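You operate a simulated robot arm through the tools that you are given. There is no shell and no other tool. Be economical: measure what you need, move in short steps, check, and stop when the job is done.

The job below is to be done with a simulated two-armed robot. You get a single attempt, and the scene is never put back.

TASK
Set the mixing valve to the mix card, lock it and pack it.
Fine: hold the valve while you free the red tab, turn the knob and lock it again; it goes in the tote tray.

It is judged by the outcome, as a careful person would: the job done as asked, and still so three seconds after it is handed in. It fails if anything else is knocked over, pushed out of place, dropped, spilled or broken.

THE ROBOT
Two 7-joint arms with two-finger parallel grippers on one trunk, on a base that drives. Base frame: it is fixed to the floor where the robot stands at the start and does not move with it; the origin is under the middle of the robot, x ahead of it, y to its left, z up; the surface under the hand at the start is at about z = 0.8. Readings come in m, rad, newtons and seconds.
The left shoulder is at the start at [0.05, 0.177, 1.204], the right one opposite. With the tool pointing down near the work surface each hand reaches from about 0.1 to 0.68 m from the robot's upright axis, wherever it stands, measured 20 degrees to its own side. Places, roughly: inside of the orange tote tray [0.6, -0.5, 0.8]; mix card [0.9, 0.1, 0.8]; red lock tab [0.5, 0, 0.8]; white knob [0.6, 0, 0.9]. Payload 3.43 kg a hand.
Tool frame (each hand has its own): the origin (TCP) lies between the finger pads and is the grasp point; the fingertips stand 0.034 m ahead of it; z points along the fingers, y is the line along which they close. The gripper opens to 0.128 m. The fingers are 0.024 m wide and 0.012 m thick; the gripper's body (0.048 by 0.13 m) begins 0.096 m behind the TCP.
Orientation is told as [roll, pitch, yaw] about the base's x, y, z axes, in that order, counted from this pose: with the fingers straight down and closing along the base's y, the tool's x points along the base's -x, its y along +y and its z along -z.

THE INTERFACE
- The arms move only by the tool move_arm. It takes "left_deltas", "right_deltas" or both (then of equal length, played together; a hand with none holds still); each is a list of rows, each a list of 7 numbers: the shift along the base's x, y, z in m, then the turn, a rotation vector about the base's x, y, z in degrees, then the opening, from 0 (shut) to 1 (fully open). In form: [[dx, dy, dz, rx, ry, rz, grip], ...]. A call has 1 to 10 rows; each row shifts and turns the commanded pose from where the row before left it. A row lasts 0.2 s, in which the tool goes at most 0.05 m and 0.15 rad; a call with a longer step from one row to the next is refused whole, and so is a gripper value outside its range. Where a pose cannot be reached the arm comes as near as it can. A force on the tool above 40 N (or 10 N above the force at the start of the call, whichever is more), or a blocked arm, ends the call early, and 0.2 s more pass. Each finger travels about 0.108 m/s and halts on what it meets, pressing with about 39 N; the grip force reading is that of the motor and also rises with nothing between the fingers. The clock runs only during rows and for 0.2 s after the last one: add rows that do not move to give the fingers time. The reply holds the time, the measured pose of the TCP, the force on the tool along the base axes, the opening and the grip force, in the units named above and with some noise, with the torque about the TCP (base axes, N m) and any sound that the robot's microphone picked up.
- Cameras (640 x 400 px; columns grow to the right, rows downward): "scene" is now at [0.1586, -0.0099, 1.3617]; the picture's right is [-0.10, -1.00, 0.00], its down [-0.61, 0.06, -0.79] and it looks along [0.78, -0.07, -0.62] (base axes); focal length 276 px, centre (320, 200). "left" rides on the left gripper at [0.076, 0.011, -0.16] in its tool frame; the picture's right is [-0.15, 0.99, 0.00], its down [-0.88, -0.13, -0.46] and it looks along [-0.45, -0.07, 0.89] (tool axes); focal length 234 px, centre (320, 200). "right" rides on the right gripper at [0.076, -0.011, -0.16] in its tool frame; the picture's right is [0.15, 0.99, 0.00], its down [-0.88, 0.13, -0.46] and it looks along [-0.45, 0.07, 0.89] (tool axes); focal length 234 px, centre (320, 200). There is no depth. A picture from a camera that has moved, and an enlarged one, comes with that camera's place and axes in the base frame and with its lens.
- camera(camera): a new picture of that camera. It takes no simulated time.
- lift_body(by): slides the trunk up (or, below 0, down) by that many m; the arms and the scene camera ride with it, the base frame stays. It gives what a move gives, with no picture.
- steer(legs): drives the robot by 1 to 6 legs, each [ahead, turn to the left] in m and rad, along the robot's own axes; the way and the turn of a leg run together, so that a leg with both is an arc; at most 1.5 m and 3.142 rad a leg. The arms and the cameras ride along, it lands a little off, and it stops where it bumps. It gives what a move gives.
- pan_tilt(pan, tilt): turns the head with the scene camera to pan (to the left, within 1.396 rad either way) and tilt (down, from -0.506 to 1.204), counted from straight ahead of the robot. It gives what a move gives.
- inspect(camera, box): a new picture of the part [left, top, right, bottom] of that camera's present view, enlarged. It takes no simulated time.
- finish_job(): hands the job in; it is judged then, once.

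Work in short steps. Places have to be worked out from the pictures, the camera data and where the tool is seen: move nearer, look again, correct. Check each grasp and each placing, and mend what went wrong. You have 120 turns and 88 pictures in all, those below and enlarged ones among them. Open the grippers and draw the arms clear of the work before you hand the job in, unless the task says otherwise; then end with one line.

The tools are called after ">>>" by a JSON object that holds its "op" and its "data". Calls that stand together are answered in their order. move_arm: Moves the arms, as the interface text tells. Its arguments: {"type":"object","properties":{"left_deltas":{"type":"array","items":{"type":"array","items":{"type":"number"}}},"right_deltas":{"type":"array","items":{"type":"array","items":{"type":"number"}}}},"required":[]} The other tools are called the same way: lift_body (by) slides the trunk up or down; steer (legs) drives the base; pan_tilt (pan, tilt) turns the head that bears the scene camera; camera (camera) takes a picture; inspect (camera, box) takes an enlarged picture of a part of a camera's view; finish_job () hands the job in.

At the start:

```text
time: 0.0
left_tool_pos: [0.4214, 0.1288, 1.1741]
left_tool_rot: [0.0, 0.001, -0.001]
left_contact_force: [0.6, -0.5, -0.9]
left_moment: [0.02, -0.02, 0.01]
left_grip_width: 0.1281
left_finger_force: 0.2
right_tool_pos: [0.4488, -0.2073, 1.1105]
right_tool_rot: [-0.002, -0.001, -0.001]
right_contact_force: [-1.0, 0.0, -0.6]
right_moment: [-0.04, -0.01, 0.02]
right_grip_width: 0.1282
right_finger_force: 0.0
trunk travel left (down, up): [-0.375, 0.026]
robot x, y, heading: [0.0025, 0.0032, 0.006]
head pan, tilt: [-0.096, 0.663]
```

scene: 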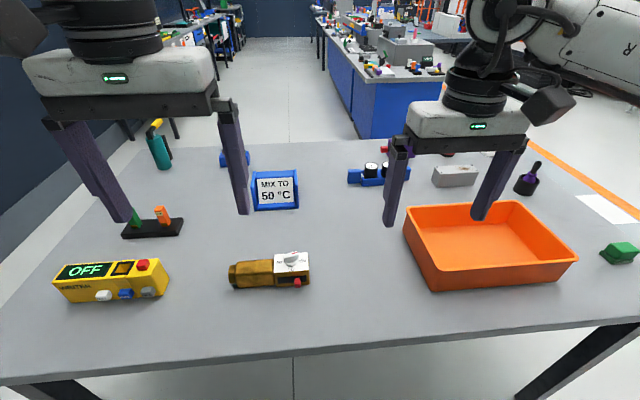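
right: 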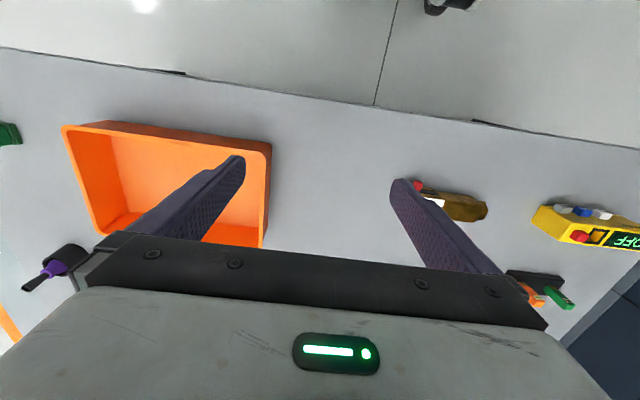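
left: 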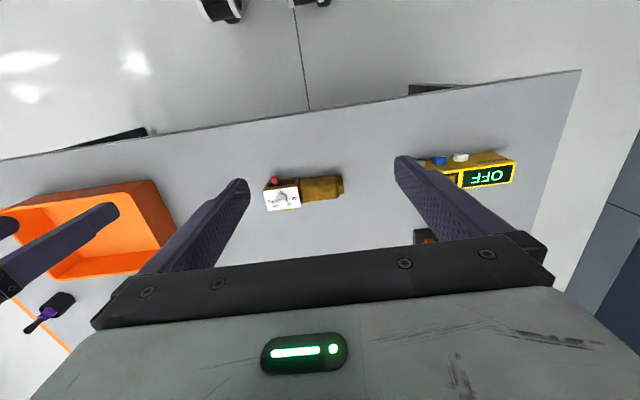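

The mix card reads 50 °C. I look closely at the valve and the card first.

>>> {"op": "inspect", "data": {"camera": "scene", "box": [215, 235, 325, 305]}}

>>> {"op": "inspect", "data": {"camera": "left", "box": [250, 165, 350, 225]}}

>>> {"op": "inspect", "data": {"camera": "scene", "box": [240, 160, 310, 215]}}

```text
5.71 times, centred on (270, 270) of scene
camera zoom: at [0.1586, -0.0099, 1.3617], right [-0.1, -1.0, 0.0], down [-0.61, 0.06, -0.79], along [0.78, -0.07, -0.62], focal length 1575 px, centre (606, -200)
```

zoom: 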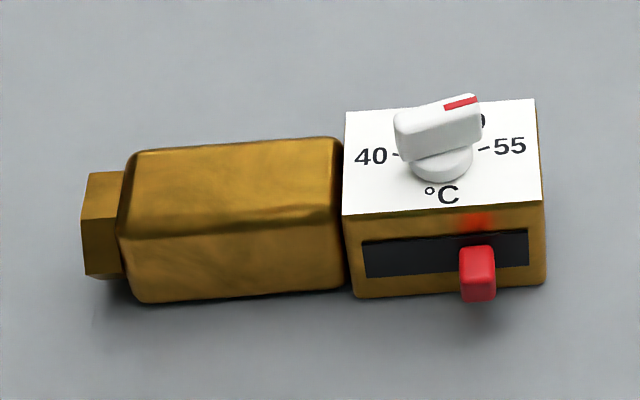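

```text
6.40 times, centred on (300, 195) of left
camera zoom: at [0.3448, 0.1385, 1.3334], right [0.15, 0.99, 0.0], down [0.88, -0.13, 0.46], along [0.45, -0.07, -0.89], focal length 1499 px, centre (448, 232)
```

zoom: 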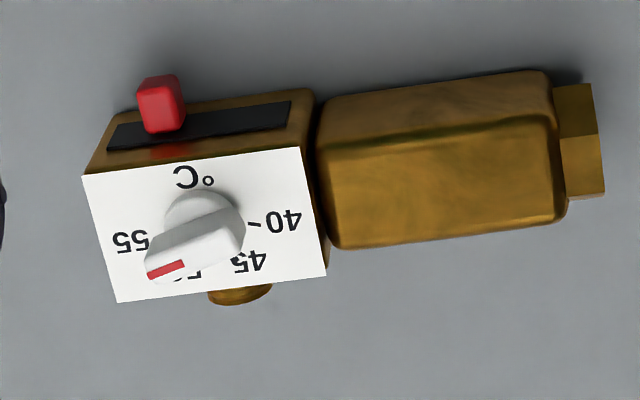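

```text
7.27 times, centred on (275, 188) of scene
camera zoom: at [0.1586, -0.0099, 1.3617], right [-0.1, -1.0, 0.0], down [-0.61, 0.06, -0.79], along [0.78, -0.07, -0.62], focal length 2004 px, centre (647, 291)
```

zoom: 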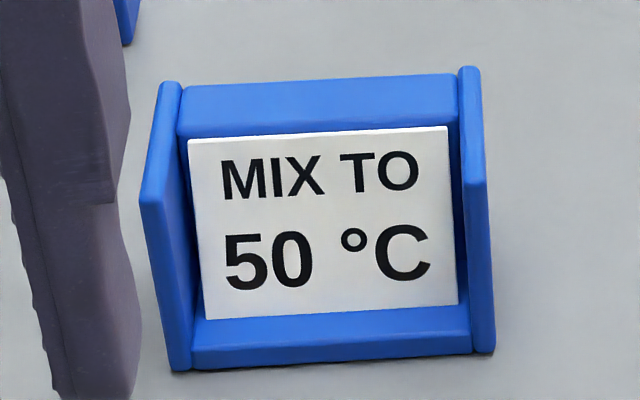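

The dial's pointer sits between 50 and 55 with the tab on the right of its slot. I estimate the valve box at x 0.55–0.60, y −0.02–0.06 with its top at 0.855, and the brass body reaching y≈0.15. I bring the left hand over the body, yawed −90° so it closes along x.

>>> {"op": "move_arm", "data": {"left_deltas": [[0.0155, 0, -0.015, 0, 0, -8.5, 1], [0.0155, 0, -0.015, 0, 0, -8.5, 1], [0.0155, 0, -0.015, 0, 0, -8.5, 1], [0.0155, 0, -0.015, 0, 0, -8.5, 1], [0.0155, 0, -0.015, 0, 0, -8.5, 1], [0.0155, 0, -0.015, 0, 0, -8.5, 1], [0.0155, 0, -0.015, 0, 0, -8.5, 1], [0.0155, 0, -0.015, 0, 0, -8.5, 1], [0.0155, 0, -0.015, 0, 0, -8.5, 1], [0.0155, 0, -0.015, 0, 0, -8.5, 1]]}}

```text
time: 2.2
left_tool_pos: [0.4696, 0.1549, 1.0815]
left_tool_rot: [0.005, -0.011, -0.949]
left_contact_force: [0.1, 0.1, 0.4]
left_moment: [-0.01, 0.03, -0.01]
left_grip_width: 0.1279
left_finger_force: 0.0
left hand out of reach, approached as far as the arm can: row 6, 7, 8, 9, 10
right_tool_pos: [0.4502, -0.2074, 1.1097]
right_tool_rot: [0.001, 0.0, 0.0]
right_contact_force: [-0.6, 0.1, -0.3]
right_moment: [-0.03, 0.02, -0.01]
right_grip_width: 0.1283
right_finger_force: 0.1
trunk travel left (down, up): [-0.375, 0.026]
robot x, y, heading: [-0.0031, 0.0017, -0.005]
head pan, tilt: [-0.096, 0.663]
```

The move halted short, perhaps on a joint limit near yaw −54°. I test whether the yaw goes on with the hand lower.

>>> {"op": "move_arm", "data": {"left_deltas": [[0.01, 0, -0.02, 0, 0, 0, 1], [0.02, -0.01, -0.02, 0, 0, 0, 1], [0.02, -0.01, -0.02, 0, 0, -4, 1], [0.02, -0.01, 0, 0, 0, -8, 1], [0.02, 0, 0, 0, 0, -8, 1]]}}

```text
time: 3.4
left_tool_pos: [0.4708, 0.1582, 1.0646]
left_tool_rot: [0.015, -0.011, -0.949]
left_contact_force: [-0.6, -0.2, 0.2]
left_moment: [-0.04, 0.01, -0.02]
left_grip_width: 0.128
left_finger_force: 0.0
left hand out of reach, approached as far as the arm can: row 1, 2, 3, 4, 5
right_tool_pos: [0.4488, -0.2076, 1.1101]
right_tool_rot: [-0.001, -0.002, 0.0]
right_contact_force: [-0.4, 0.4, 0.6]
right_moment: [0.0, 0.03, 0.04]
right_grip_width: 0.128
right_finger_force: 0.1
trunk travel left (down, up): [-0.375, 0.026]
robot x, y, heading: [-0.0002, 0.0031, 0.002]
head pan, tilt: [-0.096, 0.663]
```

Yaw −54° looks like a limit on that side. I turn back the other way and see how the command responds.

>>> {"op": "move_arm", "data": {"left_deltas": [[0, 0, 0, 0, 0, 8.5, 1], [0, 0, 0, 0, 0, 8.5, 1], [0, 0, 0, 0, 0, 8.5, 1], [0, 0, 0, 0, 0, 8.5, 1], [0, 0, 0, 0, 0, 8.5, 1], [0, 0, 0, 0, 0, 8.5, 1], [0, 0, 0, 0, 0, 8.5, 1]]}}

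```text
time: 5.0
left_tool_pos: [0.4704, 0.1588, 1.064]
left_tool_rot: [0.013, -0.011, 0.094]
left_contact_force: [0.1, 0.6, -0.4]
left_moment: [0.0, 0.0, 0.02]
left_grip_width: 0.1278
left_finger_force: 0.1
right_tool_pos: [0.4498, -0.2085, 1.1095]
right_tool_rot: [0.002, 0.0, -0.001]
right_contact_force: [0.1, 0.1, 0.2]
right_moment: [0.02, 0.01, -0.02]
right_grip_width: 0.128
right_finger_force: 0.2
trunk travel left (down, up): [-0.375, 0.026]
robot x, y, heading: [-0.0025, 0.0009, 0.004]
head pan, tilt: [-0.096, 0.663]
```

The command restarts from the measured pose. Now I try yaw +90°, moving towards the body at the same time.

>>> {"op": "move_arm", "data": {"left_deltas": [[0, 0, -0.005, 0, 0, 8.4, 1], [0, 0, -0.005, 0, 0, 8.4, 1], [0, 0, -0.005, 0, 0, 8.4, 1], [0, 0, -0.005, 0, 0, 8.4, 1], [0, 0, -0.005, 0, 0, 8.4, 1], [0.02, -0.006, -0.005, 0, 0, 8.4, 1], [0.02, -0.006, -0.005, 0, 0, 8.4, 1], [0.02, -0.006, -0.005, 0, 0, 8.4, 1], [0.02, -0.006, -0.005, 0, 0, 8.4, 1], [0.02, -0.006, -0.005, 0, 0, 8.4, 1]]}}

```text
time: 7.2
left_tool_pos: [0.5708, 0.1289, 1.0148]
left_tool_rot: [0.013, -0.011, 1.562]
left_contact_force: [-0.4, -0.3, -0.2]
left_moment: [0.0, -0.01, -0.02]
left_grip_width: 0.128
left_finger_force: 0.0
right_tool_pos: [0.4499, -0.2078, 1.1097]
right_tool_rot: [-0.001, 0.0, 0.0]
right_contact_force: [-0.4, 0.3, -0.8]
right_moment: [-0.01, -0.01, 0.0]
right_grip_width: 0.1281
right_finger_force: 0.1
trunk travel left (down, up): [-0.375, 0.026]
robot x, y, heading: [0.0024, -0.0011, -0.001]
head pan, tilt: [-0.096, 0.663]
```

Yaw +90° works. I look at the scene and the left view to line up.

>>> {"op": "camera", "data": {"camera": "scene"}}

>>> {"op": "camera", "data": {"camera": "left"}}

```text
81 pictures are left
camera scene: at [0.1589, -0.0103, 1.3616], right [-0.1, -1.0, 0.0], down [-0.61, 0.06, -0.79], along [0.78, -0.07, -0.62], focal length 276 px, centre (320, 200)
```

scene: 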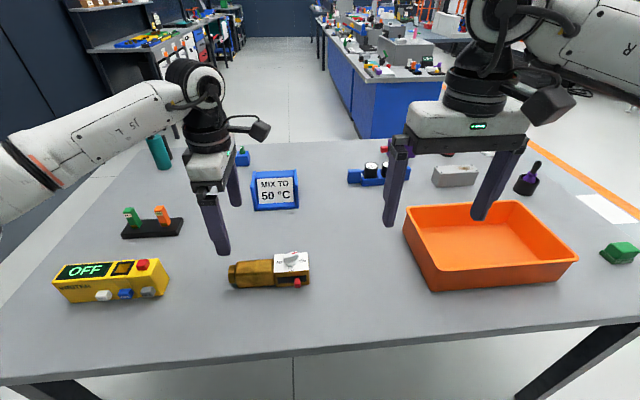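

```text
80 pictures are left
camera left: at [0.5596, 0.0495, 1.1728], right [-0.99, 0.16, 0.02], down [0.15, 0.87, 0.46], along [0.06, 0.46, -0.89], focal length 234 px, centre (320, 200)
```

left: 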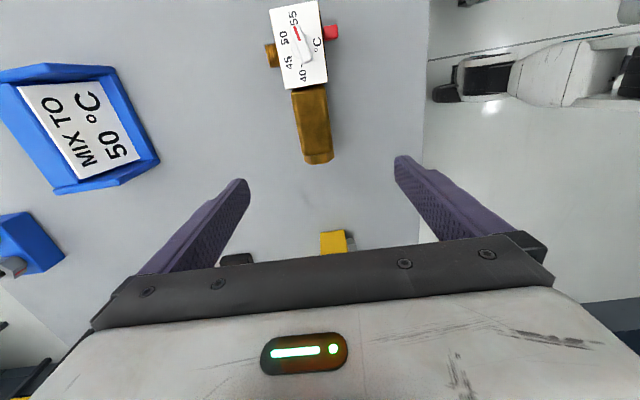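

The left camera box would hang over the knob, so I lean the left wrist 30° towards +y (rotation about −x) to clear it for the right hand, and go down part way.

>>> {"op": "move_arm", "data": {"left_deltas": [[0, 0, 0, -7.5, 0, 0, 1], [0, 0, 0, -7.5, 0, 0, 1], [0, 0, 0, -7.5, 0, 0, 1], [0, 0, 0, -7.5, 0, 0, 1], [0, 0, -0.04, 0, 0, 0, 1], [0, 0, -0.035, 0, 0, 0, 1]]}}

```text
time: 8.6
left_tool_pos: [0.5707, 0.1294, 0.942]
left_tool_rot: [0.005, 0.512, 1.554]
left_contact_force: [-0.9, 0.6, 0.1]
left_moment: [0.0, -0.03, -0.01]
left_grip_width: 0.1279
left_finger_force: 0.1
right_tool_pos: [0.4495, -0.2071, 1.1099]
right_tool_rot: [0.001, -0.001, 0.0]
right_contact_force: [-0.2, 0.0, 0.0]
right_moment: [-0.03, -0.02, 0.0]
right_grip_width: 0.128
right_finger_force: 0.1
trunk travel left (down, up): [-0.375, 0.026]
robot x, y, heading: [0.0001, 0.0027, -0.002]
head pan, tilt: [-0.096, 0.663]
```

>>> {"op": "camera", "data": {"camera": "scene"}}

>>> {"op": "camera", "data": {"camera": "left"}}

```text
79 pictures are left
camera scene: at [0.1587, -0.0097, 1.3617], right [-0.1, -1.0, 0.0], down [-0.61, 0.06, -0.79], along [0.78, -0.07, -0.62], focal length 276 px, centre (320, 200)
```

scene: 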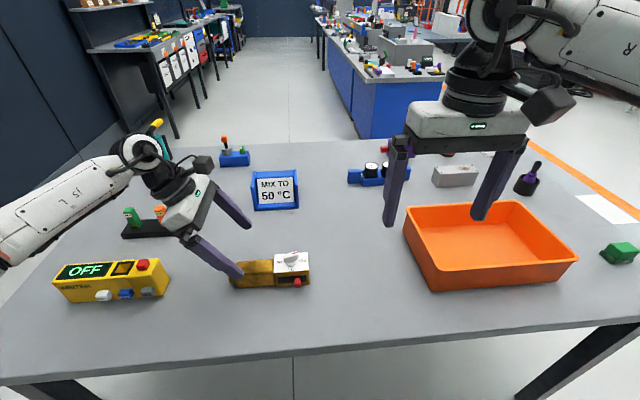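

```text
78 pictures are left
camera left: at [0.5599, 0.1412, 1.1167], right [-0.99, 0.15, -0.07], down [0.15, 0.99, -0.04], along [0.06, -0.05, -1.0], focal length 234 px, centre (320, 200)
```

left: 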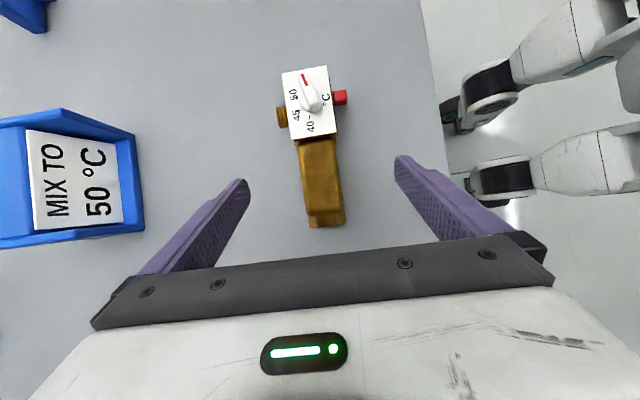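

The body is centred under the fingers (x≈0.571, y 0.057–0.145), its axis about 4° off. I go down to z≈0.845 with a small yaw correction, fingers still open.

>>> {"op": "move_arm", "data": {"left_deltas": [[0, -0.005, -0.03, 0, 0, -3.5, 1], [0, -0.005, -0.03, 0, 0, 0, 1], [0, 0, -0.02, 0, 0, 0, 1], [0, 0, -0.015, 0, 0, 0, 1]]}}

>>> {"op": "camera", "data": {"camera": "left"}}

>>> {"op": "camera", "data": {"camera": "scene"}}

```text
time: 9.6
left_tool_pos: [0.5707, 0.1189, 0.845]
left_tool_rot: [0.005, 0.512, 1.495]
left_contact_force: [0.5, 0.4, 0.7]
left_moment: [0.0, 0.02, -0.01]
left_grip_width: 0.1281
left_finger_force: 0.1
right_tool_pos: [0.4495, -0.2076, 1.1092]
right_tool_rot: [-0.001, 0.0, 0.0]
right_contact_force: [0.1, 0.6, -0.2]
right_moment: [-0.01, 0.0, -0.02]
right_grip_width: 0.128
right_finger_force: 0.0
trunk travel left (down, up): [-0.375, 0.026]
robot x, y, heading: [-0.0011, 0.0002, 0.0]
head pan, tilt: [-0.096, 0.663]
```

```text
77 pictures are left
camera left: at [0.5614, 0.1306, 1.0208], right [-0.98, 0.21, -0.07], down [0.21, 0.98, -0.04], along [0.06, -0.05, -1.0], focal length 234 px, centre (320, 200)
```

left: 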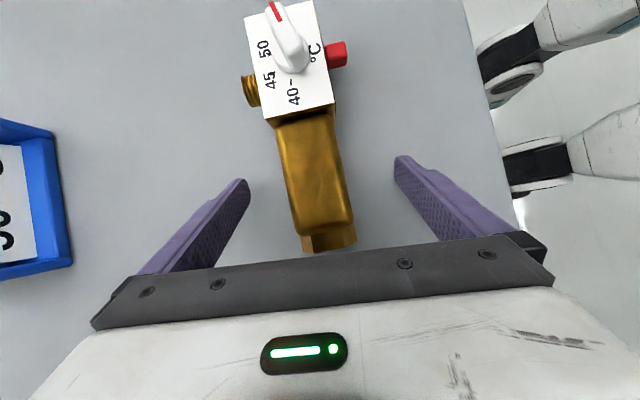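

```text
76 pictures are left
camera scene: at [0.1587, -0.0099, 1.3617], right [-0.1, -1.0, 0.0], down [-0.61, 0.06, -0.79], along [0.78, -0.07, -0.62], focal length 276 px, centre (320, 200)
```

scene: 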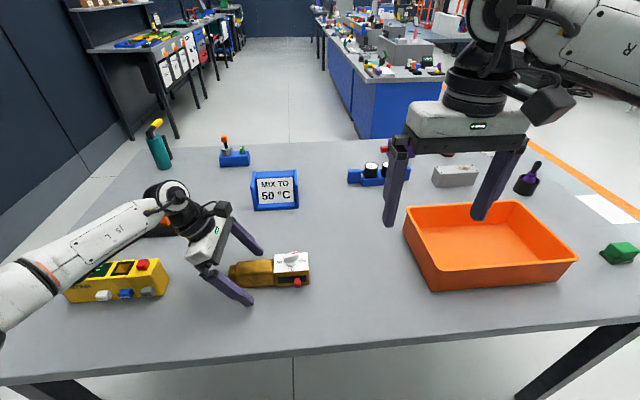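

Comparing the finger line with the body axis in the picture, the earlier yaw was better; I turn back 4° and close slowly on the body.

>>> {"op": "move_arm", "data": {"left_deltas": [[0, -0.003, 0, 0, 0, 4, 1], [0, 0, 0, 0, 0, 0, 0.7], [0, 0, 0, 0, 0, 0, 0.5], [0, 0, 0, 0, 0, 0, 0.45]]}}

>>> {"op": "camera", "data": {"camera": "left"}}

```text
time: 10.6
left_tool_pos: [0.5715, 0.1163, 0.8453]
left_tool_rot: [0.006, 0.514, 1.564]
left_contact_force: [0.0, -0.6, 0.6]
left_moment: [-0.02, 0.04, 0.01]
left_grip_width: 0.0574
left_finger_force: 0.0
right_tool_pos: [0.449, -0.2088, 1.1099]
right_tool_rot: [0.001, 0.0, 0.0]
right_contact_force: [0.3, -0.2, 0.3]
right_moment: [0.0, 0.0, 0.0]
right_grip_width: 0.1278
right_finger_force: 0.0
trunk travel left (down, up): [-0.375, 0.026]
robot x, y, heading: [0.0016, -0.0003, -0.004]
head pan, tilt: [-0.096, 0.663]
```

```text
75 pictures are left
camera left: at [0.5603, 0.127, 1.0211], right [-0.99, 0.14, -0.07], down [0.14, 0.99, -0.04], along [0.06, -0.04, -1.0], focal length 234 px, centre (320, 200)
```

left: 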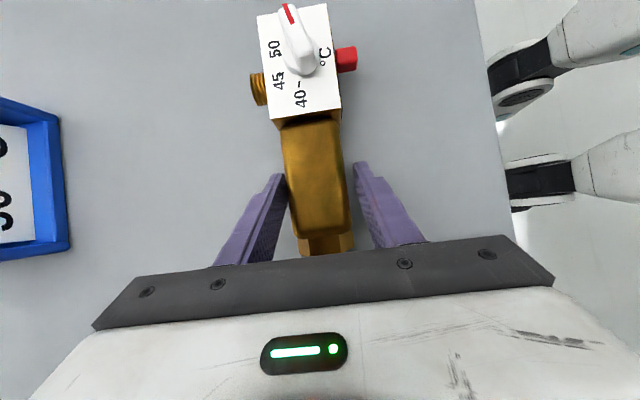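

The body sits a little nearer the far finger; I shift +3 mm in x and close fully.

>>> {"op": "move_arm", "data": {"left_deltas": [[0.003, 0, 0, 0, 0, 0, 0.45], [0, 0, 0, 0, 0, 0, 0.4], [0, 0, 0, 0, 0, 0, 0.35], [0, 0, 0, 0, 0, 0, 0.25], [0, 0, 0, 0, 0, 0, 0.2], [0, 0, 0, 0, 0, 0, 0.2]]}}

>>> {"op": "camera", "data": {"camera": "left"}}

```text
time: 12.0
left_tool_pos: [0.574, 0.1161, 0.8449]
left_tool_rot: [0.006, 0.514, 1.565]
left_contact_force: [-0.1, 0.7, 0.0]
left_moment: [0.02, -0.09, -0.04]
left_grip_width: 0.0456
left_finger_force: 38.7
right_tool_pos: [0.4504, -0.2084, 1.1103]
right_tool_rot: [0.0, 0.001, 0.002]
right_contact_force: [-0.5, -0.3, 0.4]
right_moment: [-0.01, 0.02, 0.01]
right_grip_width: 0.1278
right_finger_force: 0.1
trunk travel left (down, up): [-0.375, 0.026]
robot x, y, heading: [-0.0031, -0.0011, -0.003]
head pan, tilt: [-0.096, 0.663]
```

```text
74 pictures are left
camera left: at [0.5636, 0.127, 1.0211], right [-0.99, 0.14, -0.07], down [0.14, 0.99, -0.04], along [0.06, -0.04, -1.0], focal length 234 px, centre (320, 200)
```

left: 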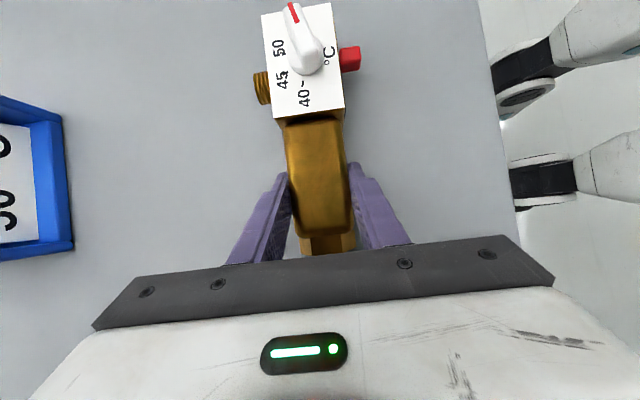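

The body is firmly held (46 mm, 39 N). Now the right hand goes above the tab (≈0.536, 0.008, 0.825), fingers partly open.

>>> {"op": "move_arm", "data": {"right_deltas": [[0.0134, 0.036, -0.0267, 0, 0, 0, 0.8], [0.0134, 0.036, -0.0267, 0, 0, 0, 0.6], [0.0134, 0.036, -0.0267, 0, 0, 0, 0.4], [0.0134, 0.036, -0.0267, 0, 0, 0, 0.35], [0.0134, 0.036, -0.0267, 0, 0, 0, 0.35], [0.0134, 0.036, -0.0267, 0, 0, 0, 0.35]]}}

>>> {"op": "camera", "data": {"camera": "right"}}

>>> {"op": "camera", "data": {"camera": "scene"}}

```text
time: 13.4
left_tool_pos: [0.5748, 0.1164, 0.8452]
left_tool_rot: [0.005, 0.514, 1.564]
left_contact_force: [-1.2, 1.9, -0.2]
left_moment: [-0.27, -0.05, -0.11]
left_grip_width: 0.0457
left_finger_force: 39.0
right_tool_pos: [0.5292, 0.0095, 0.9526]
right_tool_rot: [0.0, -0.001, -0.002]
right_contact_force: [-0.4, 0.2, -0.7]
right_moment: [0.02, 0.0, -0.01]
right_grip_width: 0.0448
right_finger_force: 0.1
trunk travel left (down, up): [-0.375, 0.026]
robot x, y, heading: [-0.0003, -0.0014, 0.0]
head pan, tilt: [-0.096, 0.663]
```

```text
73 pictures are left
camera right: at [0.4525, -0.0023, 1.1112], right [-0.15, 0.99, 0.0], down [0.88, 0.13, 0.46], along [0.45, 0.07, -0.89], focal length 234 px, centre (320, 200)
```

right: 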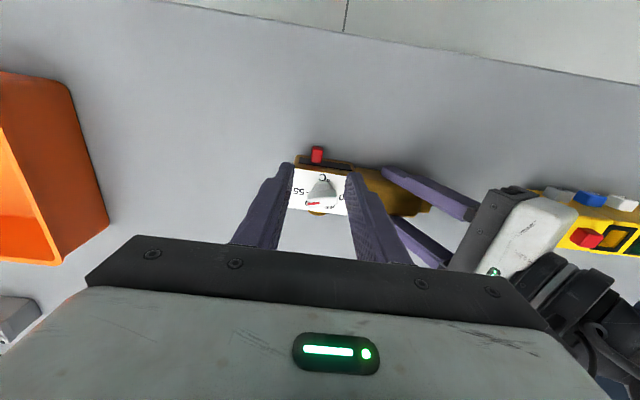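

```text
72 pictures are left
camera scene: at [0.1585, -0.0095, 1.3617], right [-0.1, -1.0, 0.0], down [-0.61, 0.06, -0.79], along [0.78, -0.08, -0.62], focal length 276 px, centre (320, 200)
```

scene: 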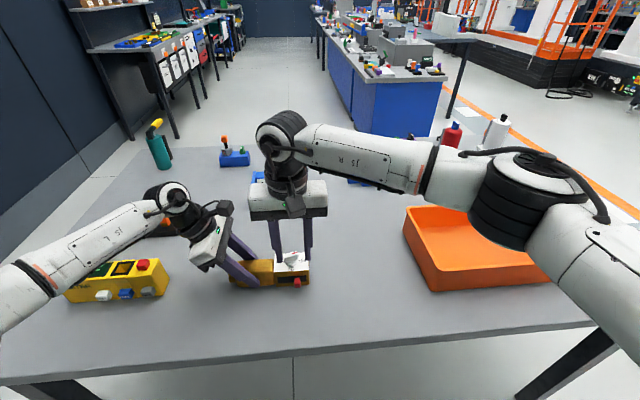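

The tab is seen at (0.534, 0.007), just between the fingers' lines. I go straight down in front of the valve face.

>>> {"op": "move_arm", "data": {"right_deltas": [[0, -0.002, -0.035, 0, 0, 0, 0.33], [0, 0, -0.035, 0, 0, 0, 0.33], [0, 0, -0.02, 0, 0, 0, 0.33], [0, 0, -0.015, 0, 0, 0, 0.33]]}}

>>> {"op": "camera", "data": {"camera": "right"}}

>>> {"op": "inspect", "data": {"camera": "scene", "box": [215, 225, 325, 305]}}

```text
time: 14.4
left_tool_pos: [0.5746, 0.1161, 0.8451]
left_tool_rot: [0.004, 0.514, 1.563]
left_contact_force: [0.0, -0.2, 0.6]
left_moment: [-0.1, -0.14, -0.01]
left_grip_width: 0.0457
left_finger_force: 39.0
right_tool_pos: [0.5301, 0.0079, 0.8458]
right_tool_rot: [0.002, 0.0, 0.0]
right_contact_force: [-0.7, 0.5, 0.1]
right_moment: [-0.05, 0.0, -0.01]
right_grip_width: 0.0421
right_finger_force: 0.1
trunk travel left (down, up): [-0.375, 0.026]
robot x, y, heading: [0.0007, -0.0023, 0.004]
head pan, tilt: [-0.096, 0.663]
```

```text
71 pictures are left
camera right: at [0.4526, -0.0057, 1.0046], right [-0.15, 0.99, 0.0], down [0.88, 0.13, 0.46], along [0.45, 0.07, -0.89], focal length 234 px, centre (320, 200)
```

right: 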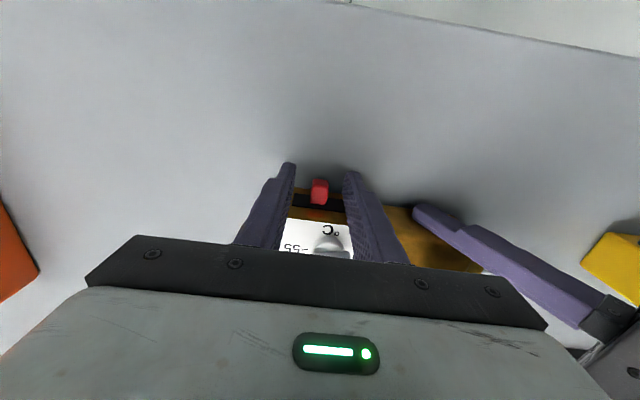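

```text
5.00 times, centred on (270, 265) of scene
camera zoom: at [0.1585, -0.0098, 1.3617], right [-0.1, -1.0, 0.0], down [-0.61, 0.06, -0.79], along [0.78, -0.07, -0.62], focal length 1378 px, centre (570, -125)
```

zoom: 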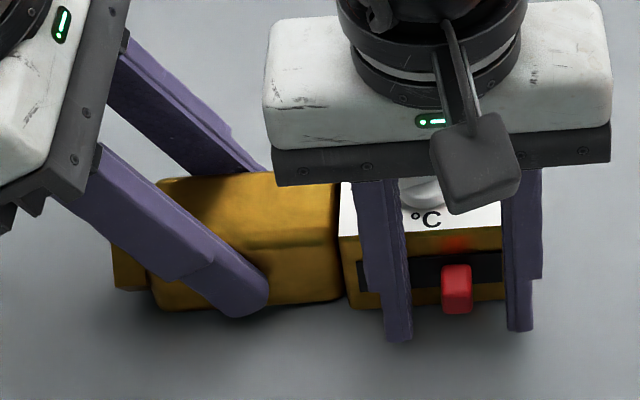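

The fingers straddle the tab. I narrow the gap to about 22 mm and push the tab left (+y) in small steps.

>>> {"op": "move_arm", "data": {"right_deltas": [[0, 0, 0, 0, 0, 0, 0.25], [0, 0, 0, 0, 0, 0, 0.17], [0, 0.004, 0, 0, 0, 0, 0.17], [0, 0.006, 0, 0, 0, 0, 0.17], [0, 0.006, 0, 0, 0, 0, 0.17], [0, 0.006, 0, 0, 0, 0, 0.17]]}}

>>> {"op": "inspect", "data": {"camera": "scene", "box": [215, 225, 325, 305]}}

```text
time: 15.8
left_tool_pos: [0.5745, 0.1164, 0.8462]
left_tool_rot: [0.006, 0.514, 1.564]
left_contact_force: [0.5, 2.6, 1.9]
left_moment: [-0.14, -0.19, -0.07]
left_grip_width: 0.0458
left_finger_force: 39.3
right_tool_pos: [0.5291, 0.028, 0.8454]
right_tool_rot: [0.001, 0.0, -0.001]
right_contact_force: [0.1, -1.5, 0.6]
right_moment: [0.0, 0.01, 0.03]
right_grip_width: 0.0224
right_finger_force: 0.5
trunk travel left (down, up): [-0.375, 0.026]
robot x, y, heading: [-0.0008, 0.0014, 0.002]
head pan, tilt: [-0.096, 0.663]
```

```text
5.00 times, centred on (270, 265) of scene
camera zoom: at [0.1585, -0.0099, 1.3617], right [-0.1, -1.0, 0.0], down [-0.61, 0.06, -0.79], along [0.78, -0.07, -0.62], focal length 1378 px, centre (570, -125)
```

zoom: 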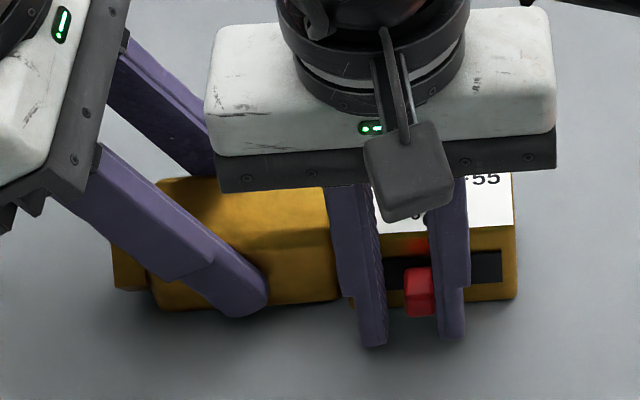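

The tab follows the push smoothly. I push on to the left until it stops.

>>> {"op": "move_arm", "data": {"right_deltas": [[0, 0.004, 0, 0, 0, 0, 0.17], [0, 0.004, 0, 0, 0, 0, 0.17], [0, 0.004, 0, 0, 0, 0, 0.17]]}}

>>> {"op": "inspect", "data": {"camera": "scene", "box": [215, 225, 325, 305]}}

```text
time: 16.6
left_tool_pos: [0.5748, 0.1155, 0.8444]
left_tool_rot: [0.005, 0.513, 1.564]
left_contact_force: [1.2, 2.0, 1.8]
left_moment: [0.01, -0.16, -0.04]
left_grip_width: 0.0457
left_finger_force: 38.7
right_tool_pos: [0.5297, 0.0381, 0.845]
right_tool_rot: [-0.001, 0.0, 0.001]
right_contact_force: [-0.6, -1.0, -0.8]
right_moment: [-0.03, 0.0, -0.02]
right_grip_width: 0.0225
right_finger_force: 0.8
trunk travel left (down, up): [-0.375, 0.026]
robot x, y, heading: [0.0013, 0.0002, 0.002]
head pan, tilt: [-0.096, 0.663]
```

```text
5.00 times, centred on (270, 265) of scene
camera zoom: at [0.1585, -0.0099, 1.3617], right [-0.1, -1.0, 0.0], down [-0.61, 0.06, -0.79], along [0.78, -0.07, -0.62], focal length 1378 px, centre (570, -125)
```

zoom: 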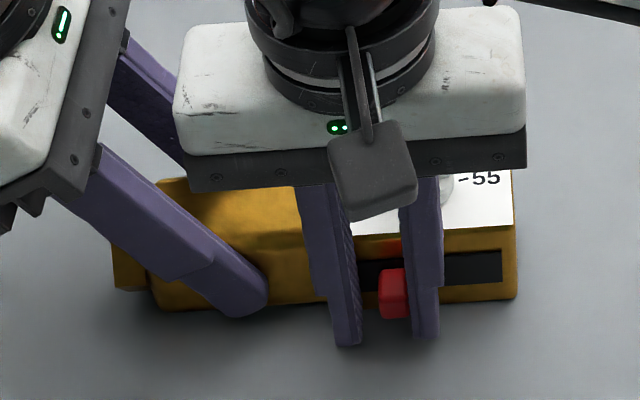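

Nearly at the slot's left end; I press a little further to feel the stop.

>>> {"op": "move_arm", "data": {"right_deltas": [[0, 0.003, 0, 0, 0, 0, 0.17], [0, 0.002, 0, 0, 0, 0, 0.17]]}}

>>> {"op": "inspect", "data": {"camera": "scene", "box": [215, 225, 325, 305]}}

```text
time: 17.2
left_tool_pos: [0.575, 0.1159, 0.8453]
left_tool_rot: [0.007, 0.512, 1.565]
left_contact_force: [0.0, 6.2, 0.2]
left_moment: [-0.6, -0.44, -0.33]
left_grip_width: 0.0456
left_finger_force: 39.1
right_tool_pos: [0.5299, 0.0429, 0.8438]
right_tool_rot: [-0.002, -0.003, 0.0]
right_contact_force: [-1.3, -8.5, 3.8]
right_moment: [-0.23, 0.07, -0.08]
right_grip_width: 0.0268
right_finger_force: 4.5
trunk travel left (down, up): [-0.375, 0.026]
robot x, y, heading: [-0.0002, 0.0005, -0.001]
head pan, tilt: [-0.096, 0.663]
```

```text
5.00 times, centred on (270, 265) of scene
camera zoom: at [0.1581, -0.0101, 1.3618], right [-0.1, -1.0, 0.0], down [-0.61, 0.06, -0.79], along [0.78, -0.07, -0.62], focal length 1378 px, centre (570, -125)
```

zoom: 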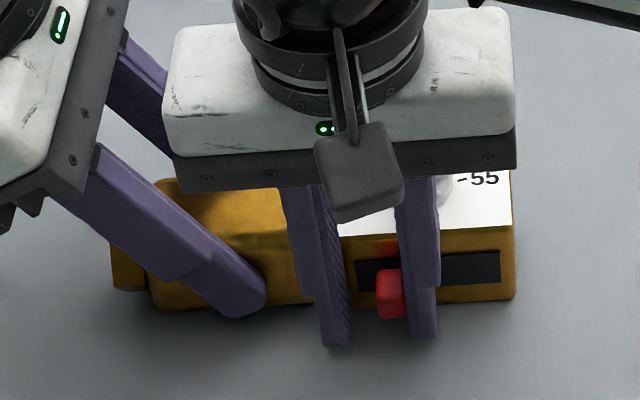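

The tab is at its left stop (8 N). I back off, rise clear and turn towards the knob; then look at the dial.

>>> {"op": "move_arm", "data": {"right_deltas": [[0, -0.006, 0, 0, 0, 0, 0.25], [0, 0, 0.04, 0, 0, 0, 0.35], [0, 0, 0.045, 0, 0, 0, 0.5], [0, -0.03, 0.03, 0, 0, 0, 0.5], [-0.02, -0.045, 0, 0, 0, 0, 0.5], [-0.02, -0.045, 0, 0, 0, 0, 0.5], [0, -0.045, 0, 0, 0, 0, 0.5]]}}

>>> {"op": "inspect", "data": {"camera": "scene", "box": [215, 225, 325, 305]}}

>>> {"op": "inspect", "data": {"camera": "left", "box": [240, 0, 380, 130]}}

```text
time: 18.8
left_tool_pos: [0.5743, 0.1137, 0.8459]
left_tool_rot: [0.006, 0.513, 1.564]
left_contact_force: [-1.6, -1.3, 2.0]
left_moment: [0.33, -0.1, 0.03]
left_grip_width: 0.0457
left_finger_force: 39.2
right_tool_pos: [0.4907, -0.127, 0.9581]
right_tool_rot: [0.001, 0.0, -0.002]
right_contact_force: [0.4, 0.0, -0.9]
right_moment: [0.01, 0.0, 0.0]
right_grip_width: 0.0639
right_finger_force: 0.0
trunk travel left (down, up): [-0.375, 0.026]
robot x, y, heading: [0.0019, -0.0039, -0.001]
head pan, tilt: [-0.096, 0.663]
```

```text
5.00 times, centred on (270, 265) of scene
camera zoom: at [0.1585, -0.0104, 1.3617], right [-0.1, -1.0, 0.0], down [-0.61, 0.06, -0.79], along [0.78, -0.07, -0.62], focal length 1378 px, centre (570, -125)
```

zoom: 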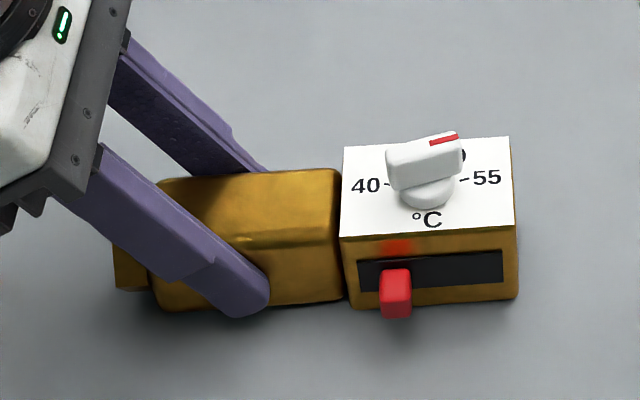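

```text
3.08 times, centred on (310, 65) of left
camera zoom: at [0.5635, 0.1264, 1.0211], right [-0.99, 0.14, -0.07], down [0.14, 0.99, -0.04], along [0.06, -0.05, -1.0], focal length 720 px, centre (351, 615)
```

zoom: 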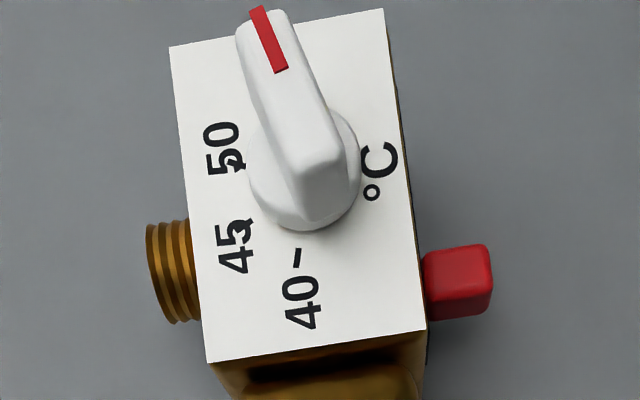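

The pointer appears to be about 10–13° off 55 towards 50, so about +48° of turn (counter‑clockwise from above) is needed. I bring the right hand over the knob for a better view.

>>> {"op": "move_arm", "data": {"right_deltas": [[0.01, 0.045, 0.01, 0, 0, 0, 0.5], [0.01, 0.045, 0.01, 0, 0, 0, 0.5], [0.01, 0.045, 0, 0, 0, 0, 0.5], [0, 0.01, 0, 0, 0, 0, 0.5]]}}

>>> {"op": "inspect", "data": {"camera": "right", "box": [250, 120, 390, 250]}}

```text
time: 19.8
left_tool_pos: [0.575, 0.1161, 0.8458]
left_tool_rot: [0.004, 0.511, 1.564]
left_contact_force: [-1.2, -0.4, 1.0]
left_moment: [0.0, -0.12, -0.02]
left_grip_width: 0.0458
left_finger_force: 39.1
right_tool_pos: [0.5222, 0.0202, 0.9811]
right_tool_rot: [0.0, 0.0, -0.002]
right_contact_force: [0.0, -0.5, -0.3]
right_moment: [-0.01, -0.02, 0.01]
right_grip_width: 0.064
right_finger_force: 0.2
trunk travel left (down, up): [-0.375, 0.026]
robot x, y, heading: [0.0014, 0.0011, -0.002]
head pan, tilt: [-0.096, 0.663]
```

```text
3.08 times, centred on (320, 185) of right
camera zoom: at [0.4444, 0.0076, 1.139], right [-0.15, 0.99, 0.0], down [0.88, 0.13, 0.46], along [0.45, 0.07, -0.89], focal length 720 px, centre (320, 246)
```

zoom: 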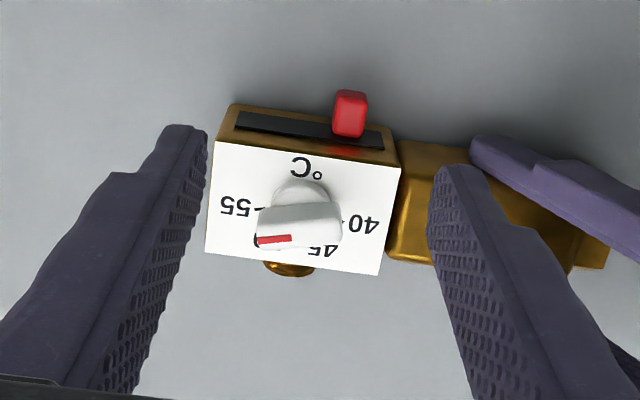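

The ticks fit 40/45/50/55 at 180/120/60/0°, so 50 needs the lever at 60° from −y towards +x. At right‑hand yaw −30° the jaws will align the lever exactly with 50 as they close. I move above the knob centre (0.571, 0.019) and yaw.

>>> {"op": "move_arm", "data": {"right_deltas": [[0.012, 0, 0, 0, 0, -7.5, 0.5], [0.012, 0, 0, 0, 0, -7.5, 0.5], [0.012, 0, 0, 0, 0, -7.5, 0.5], [0.013, -0.001, 0, 0, 0, -7.5, 0.5], [0, 0, -0.02, 0, 0, 0, 0.5]]}}

>>> {"op": "camera", "data": {"camera": "right"}}

>>> {"op": "camera", "data": {"camera": "left"}}

>>> {"op": "inspect", "data": {"camera": "scene", "box": [185, 165, 345, 305]}}

```text
time: 21.0
left_tool_pos: [0.5743, 0.116, 0.845]
left_tool_rot: [0.004, 0.513, 1.564]
left_contact_force: [-0.3, 1.7, 1.7]
left_moment: [-0.14, -0.13, 0.03]
left_grip_width: 0.0455
left_finger_force: 39.2
right_tool_pos: [0.57, 0.018, 0.9593]
right_tool_rot: [0.0, 0.001, -0.525]
right_contact_force: [0.0, 0.3, -0.9]
right_moment: [0.02, 0.02, 0.03]
right_grip_width: 0.0641
right_finger_force: 0.0
trunk travel left (down, up): [-0.375, 0.026]
robot x, y, heading: [-0.0001, -0.0011, -0.004]
head pan, tilt: [-0.096, 0.663]
```

```text
63 pictures are left
camera right: at [0.4974, 0.0455, 1.1187], right [0.37, 0.93, 0.0], down [0.83, -0.33, 0.46], along [0.42, -0.17, -0.89], focal length 234 px, centre (320, 200)
```

right: 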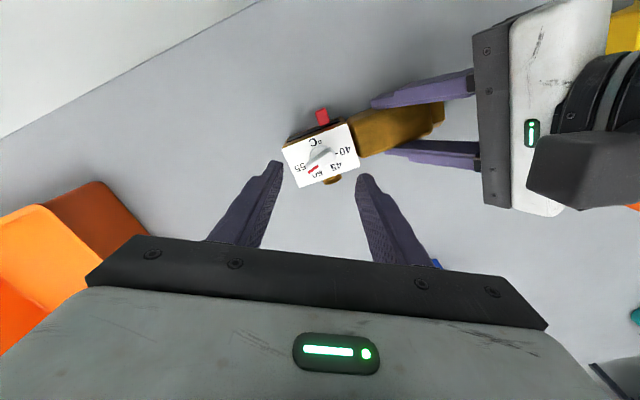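

```text
62 pictures are left
camera left: at [0.5636, 0.1273, 1.0211], right [-0.99, 0.14, -0.07], down [0.14, 0.99, -0.04], along [0.06, -0.04, -1.0], focal length 234 px, centre (320, 200)
```

left: 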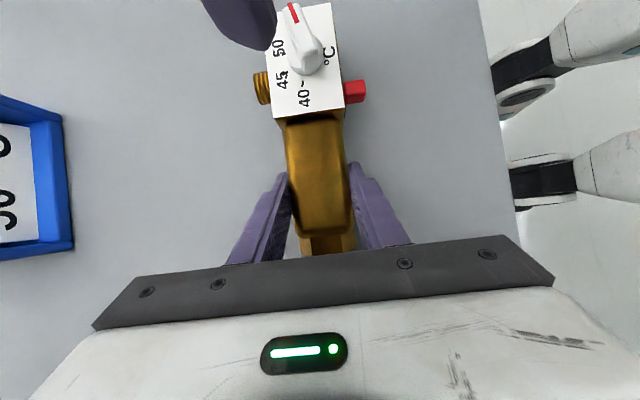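

```text
2.86 times, centred on (265, 235) of scene
camera zoom: at [0.1585, -0.0097, 1.3617], right [-0.1, -1.0, 0.0], down [-0.61, 0.06, -0.79], along [0.78, -0.07, -0.62], focal length 788 px, centre (477, 100)
```

zoom: 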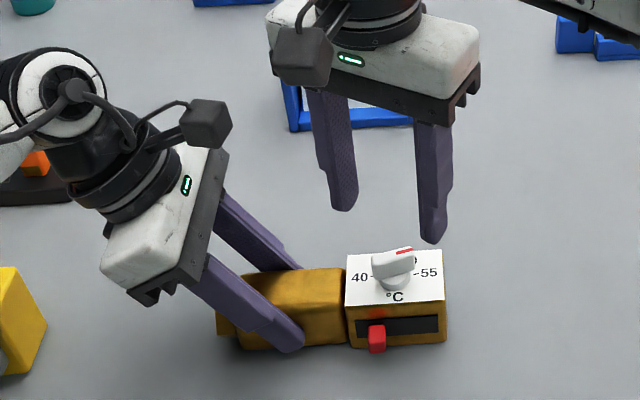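

The hands are clear of each other. I lower to TCP z≈0.906 so the tips stay above the knob's ring.

>>> {"op": "move_arm", "data": {"right_deltas": [[0.001, 0.001, -0.03, 0, 0, 0, 0.5], [0, 0, -0.023, 0, 0, 0, 0.5]]}}

>>> {"op": "inspect", "data": {"camera": "right", "box": [240, 100, 400, 240]}}

>>> {"op": "inspect", "data": {"camera": "scene", "box": [225, 205, 325, 305]}}

```text
time: 21.6
left_tool_pos: [0.574, 0.1177, 0.8455]
left_tool_rot: [0.005, 0.512, 1.565]
left_contact_force: [0.5, 1.4, 0.9]
left_moment: [-0.05, -0.15, 0.07]
left_grip_width: 0.0458
left_finger_force: 39.5
right_tool_pos: [0.5708, 0.0197, 0.9065]
right_tool_rot: [0.001, 0.001, -0.525]
right_contact_force: [0.8, -0.4, -0.1]
right_moment: [0.03, -0.01, 0.02]
right_grip_width: 0.064
right_finger_force: 0.3
trunk travel left (down, up): [-0.375, 0.026]
robot x, y, heading: [-0.0029, -0.0021, 0.003]
head pan, tilt: [-0.096, 0.663]
```

```text
2.86 times, centred on (320, 170) of right
camera zoom: at [0.4985, 0.0469, 1.0651], right [0.37, 0.93, 0.0], down [0.83, -0.33, 0.46], along [0.42, -0.17, -0.89], focal length 669 px, centre (320, 286)
```

zoom: 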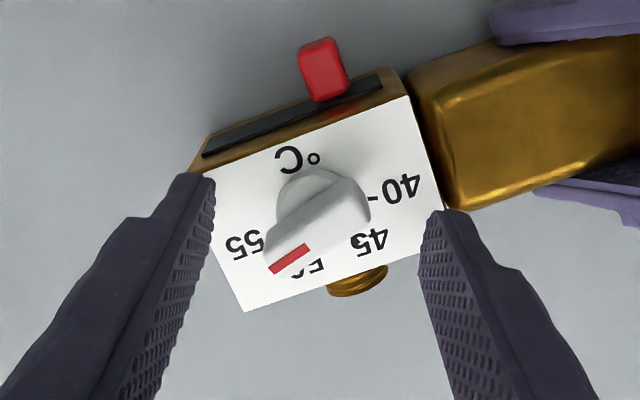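

```text
4.00 times, centred on (275, 255) of scene
camera zoom: at [0.1585, -0.0097, 1.3617], right [-0.1, -1.0, 0.0], down [-0.61, 0.06, -0.79], along [0.78, -0.07, -0.62], focal length 1102 px, centre (500, -20)
```

zoom: 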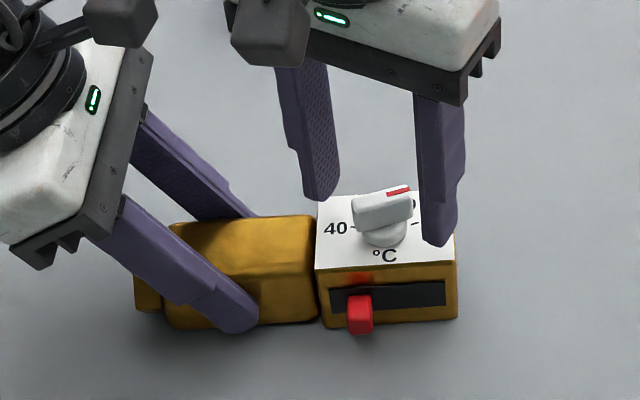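

The jaws are centred round the knob. I close slowly so they swing the lever round, and check.

>>> {"op": "move_arm", "data": {"right_deltas": [[0, 0, 0, 0, 0, 0, 0.4], [0, 0, 0, 0, 0, 0, 0.32], [0, 0, 0, 0, 0, 0, 0.26], [0, 0, 0, 0, 0, 0, 0.22]]}}

>>> {"op": "inspect", "data": {"camera": "right", "box": [240, 100, 400, 240]}}

```text
time: 22.6
left_tool_pos: [0.5736, 0.1153, 0.846]
left_tool_rot: [0.005, 0.514, 1.564]
left_contact_force: [-0.1, 3.7, 2.5]
left_moment: [-0.33, -0.15, 0.09]
left_grip_width: 0.0458
left_finger_force: 39.0
right_tool_pos: [0.571, 0.0181, 0.9061]
right_tool_rot: [-0.002, -0.001, -0.526]
right_contact_force: [-0.6, -4.3, -0.2]
right_moment: [-0.05, 0.09, -0.06]
right_grip_width: 0.0305
right_finger_force: 38.2
trunk travel left (down, up): [-0.375, 0.026]
robot x, y, heading: [0.0011, -0.0014, -0.0]
head pan, tilt: [-0.096, 0.663]
```

```text
2.86 times, centred on (320, 170) of right
camera zoom: at [0.4989, 0.0459, 1.0652], right [0.37, 0.93, 0.0], down [0.83, -0.33, 0.46], along [0.42, -0.17, -0.89], focal length 669 px, centre (320, 286)
```

zoom: 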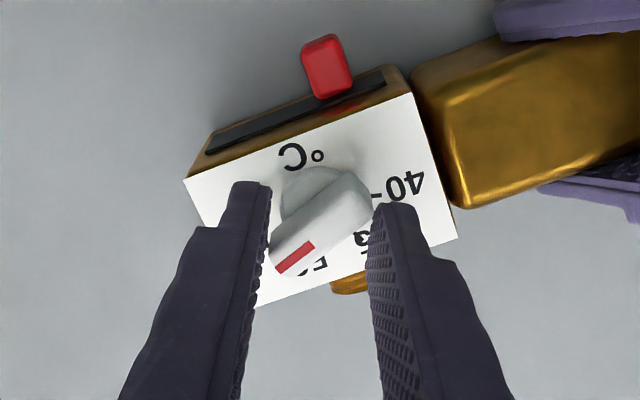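

The lever jammed diagonally between the pads rather than turning, so I open at once. I'll turn the jaws to yaw −60° to match the lever better, then rotate with them.

>>> {"op": "move_arm", "data": {"right_deltas": [[0, 0, 0, 0, 0, 0, 0.45], [0, 0.001, 0, 0, 0, -7.5, 0.45], [0, 0, 0, 0, 0, -7.5, 0.45], [0, 0, 0, 0, 0, -7.5, 0.45], [0, 0, 0, 0, 0, -7.5, 0.45]]}}

>>> {"op": "inspect", "data": {"camera": "right", "box": [240, 100, 400, 240]}}

>>> {"op": "inspect", "data": {"camera": "scene", "box": [185, 165, 345, 305]}}

```text
time: 23.8
left_tool_pos: [0.5752, 0.1165, 0.845]
left_tool_rot: [0.006, 0.514, 1.564]
left_contact_force: [0.2, 1.6, 1.9]
left_moment: [0.21, -0.2, 0.03]
left_grip_width: 0.0458
left_finger_force: 39.1
right_tool_pos: [0.5701, 0.0203, 0.9071]
right_tool_rot: [0.001, 0.0, -1.051]
right_contact_force: [0.1, -0.1, 0.2]
right_moment: [0.02, 0.0, 0.0]
right_grip_width: 0.0577
right_finger_force: 0.1
trunk travel left (down, up): [-0.375, 0.026]
robot x, y, heading: [0.0007, 0.0059, -0.001]
head pan, tilt: [-0.096, 0.663]
```

```text
2.86 times, centred on (320, 170) of right
camera zoom: at [0.5214, 0.0792, 1.0654], right [0.79, 0.62, 0.0], down [0.55, -0.7, 0.46], along [0.28, -0.36, -0.89], focal length 669 px, centre (320, 286)
```

zoom: 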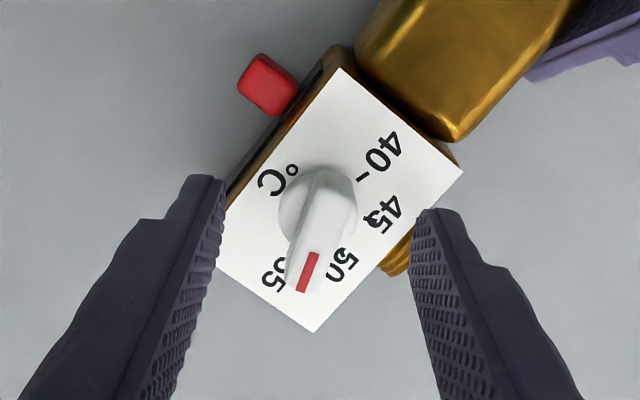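

```text
2.86 times, centred on (265, 235) of scene
camera zoom: at [0.1585, -0.0098, 1.3617], right [-0.1, -1.0, 0.0], down [-0.61, 0.06, -0.79], along [0.78, -0.07, -0.62], focal length 788 px, centre (477, 100)
```

zoom: 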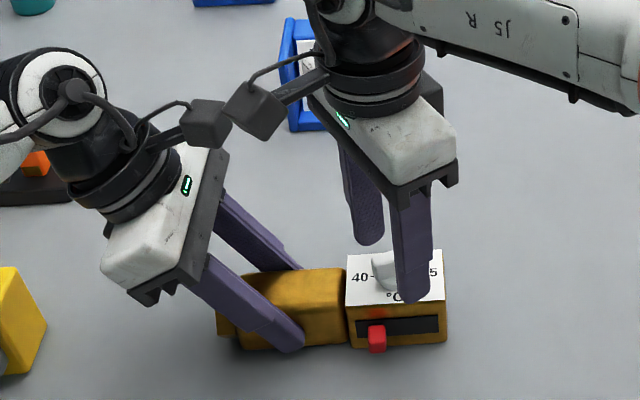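

Now the lever is nearly parallel to the pads. I close on it at this angle.

>>> {"op": "move_arm", "data": {"right_deltas": [[0, 0, 0, 0, 0, 0, 0.3], [0, 0, 0, 0, 0, 0, 0.18], [0, 0, 0, 0, 0, 0, 0.08], [0, 0, 0, 0, 0, 0, 0.08]]}}

>>> {"op": "inspect", "data": {"camera": "right", "box": [240, 100, 400, 240]}}

```text
time: 24.8
left_tool_pos: [0.575, 0.1158, 0.8452]
left_tool_rot: [0.006, 0.512, 1.563]
left_contact_force: [1.8, 1.9, 0.8]
left_moment: [-0.08, -0.08, 0.08]
left_grip_width: 0.0457
left_finger_force: 39.0
right_tool_pos: [0.5705, 0.0196, 0.9063]
right_tool_rot: [-0.001, 0.0, -1.047]
right_contact_force: [-1.5, -2.2, 0.4]
right_moment: [-0.07, 0.04, 0.01]
right_grip_width: 0.0116
right_finger_force: 27.7
trunk travel left (down, up): [-0.375, 0.026]
robot x, y, heading: [0.0021, -0.0013, -0.0]
head pan, tilt: [-0.096, 0.663]
```

```text
2.86 times, centred on (320, 170) of right
camera zoom: at [0.5213, 0.0787, 1.0654], right [0.78, 0.62, 0.0], down [0.55, -0.7, 0.46], along [0.28, -0.36, -0.89], focal length 669 px, centre (320, 286)
```

zoom: 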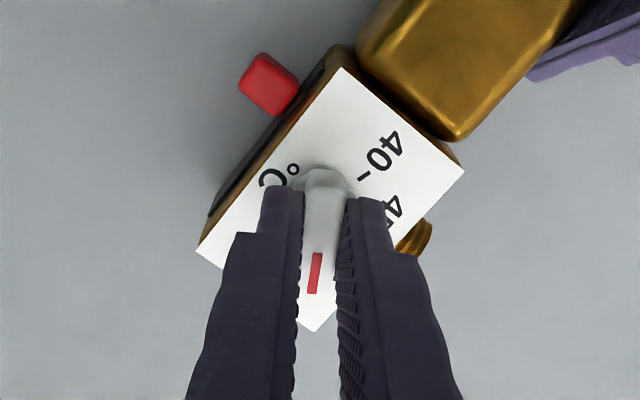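

The lever is gripped and aligned with the pads (it turned freely), now at about 30°. I rotate the hand +30° about the knob axis to 60°, i.e. the 50 mark.

>>> {"op": "move_arm", "data": {"right_deltas": [[0, 0, 0, 0, 0, 6, 0.08], [0, 0, 0, 0, 0, 6, 0.08], [0, 0, 0, 0, 0, 6, 0.08], [0, 0, 0, 0, 0, 6, 0.08], [0, 0, 0, 0, 0, 6, 0.08], [0, 0, 0, 0, 0, 0, 0.08]]}}

>>> {"op": "inspect", "data": {"camera": "right", "box": [240, 100, 400, 240]}}

```text
time: 26.2
left_tool_pos: [0.576, 0.1171, 0.8455]
left_tool_rot: [0.006, 0.513, 1.564]
left_contact_force: [3.5, 3.7, 1.4]
left_moment: [-0.28, 0.01, 0.38]
left_grip_width: 0.0456
left_finger_force: 39.3
right_tool_pos: [0.5694, 0.0186, 0.9066]
right_tool_rot: [0.001, 0.001, -0.521]
right_contact_force: [-4.0, -2.4, -0.3]
right_moment: [-0.07, 0.07, 0.01]
right_grip_width: 0.0127
right_finger_force: 2.5
trunk travel left (down, up): [-0.375, 0.026]
robot x, y, heading: [-0.0027, -0.0003, 0.001]
head pan, tilt: [-0.096, 0.663]
```

```text
2.86 times, centred on (320, 170) of right
camera zoom: at [0.4982, 0.0468, 1.0657], right [0.37, 0.93, 0.0], down [0.83, -0.33, 0.46], along [0.42, -0.17, -0.89], focal length 669 px, centre (320, 286)
```

zoom: 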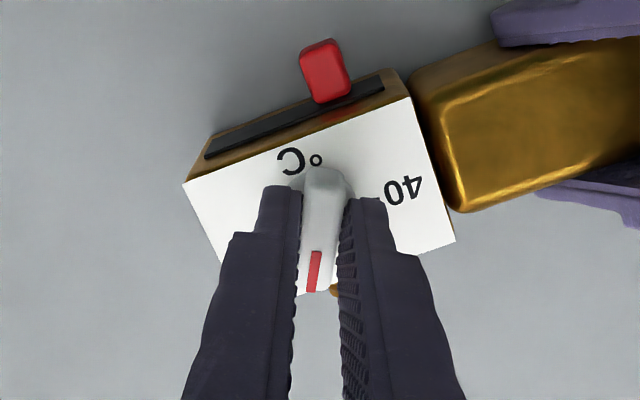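

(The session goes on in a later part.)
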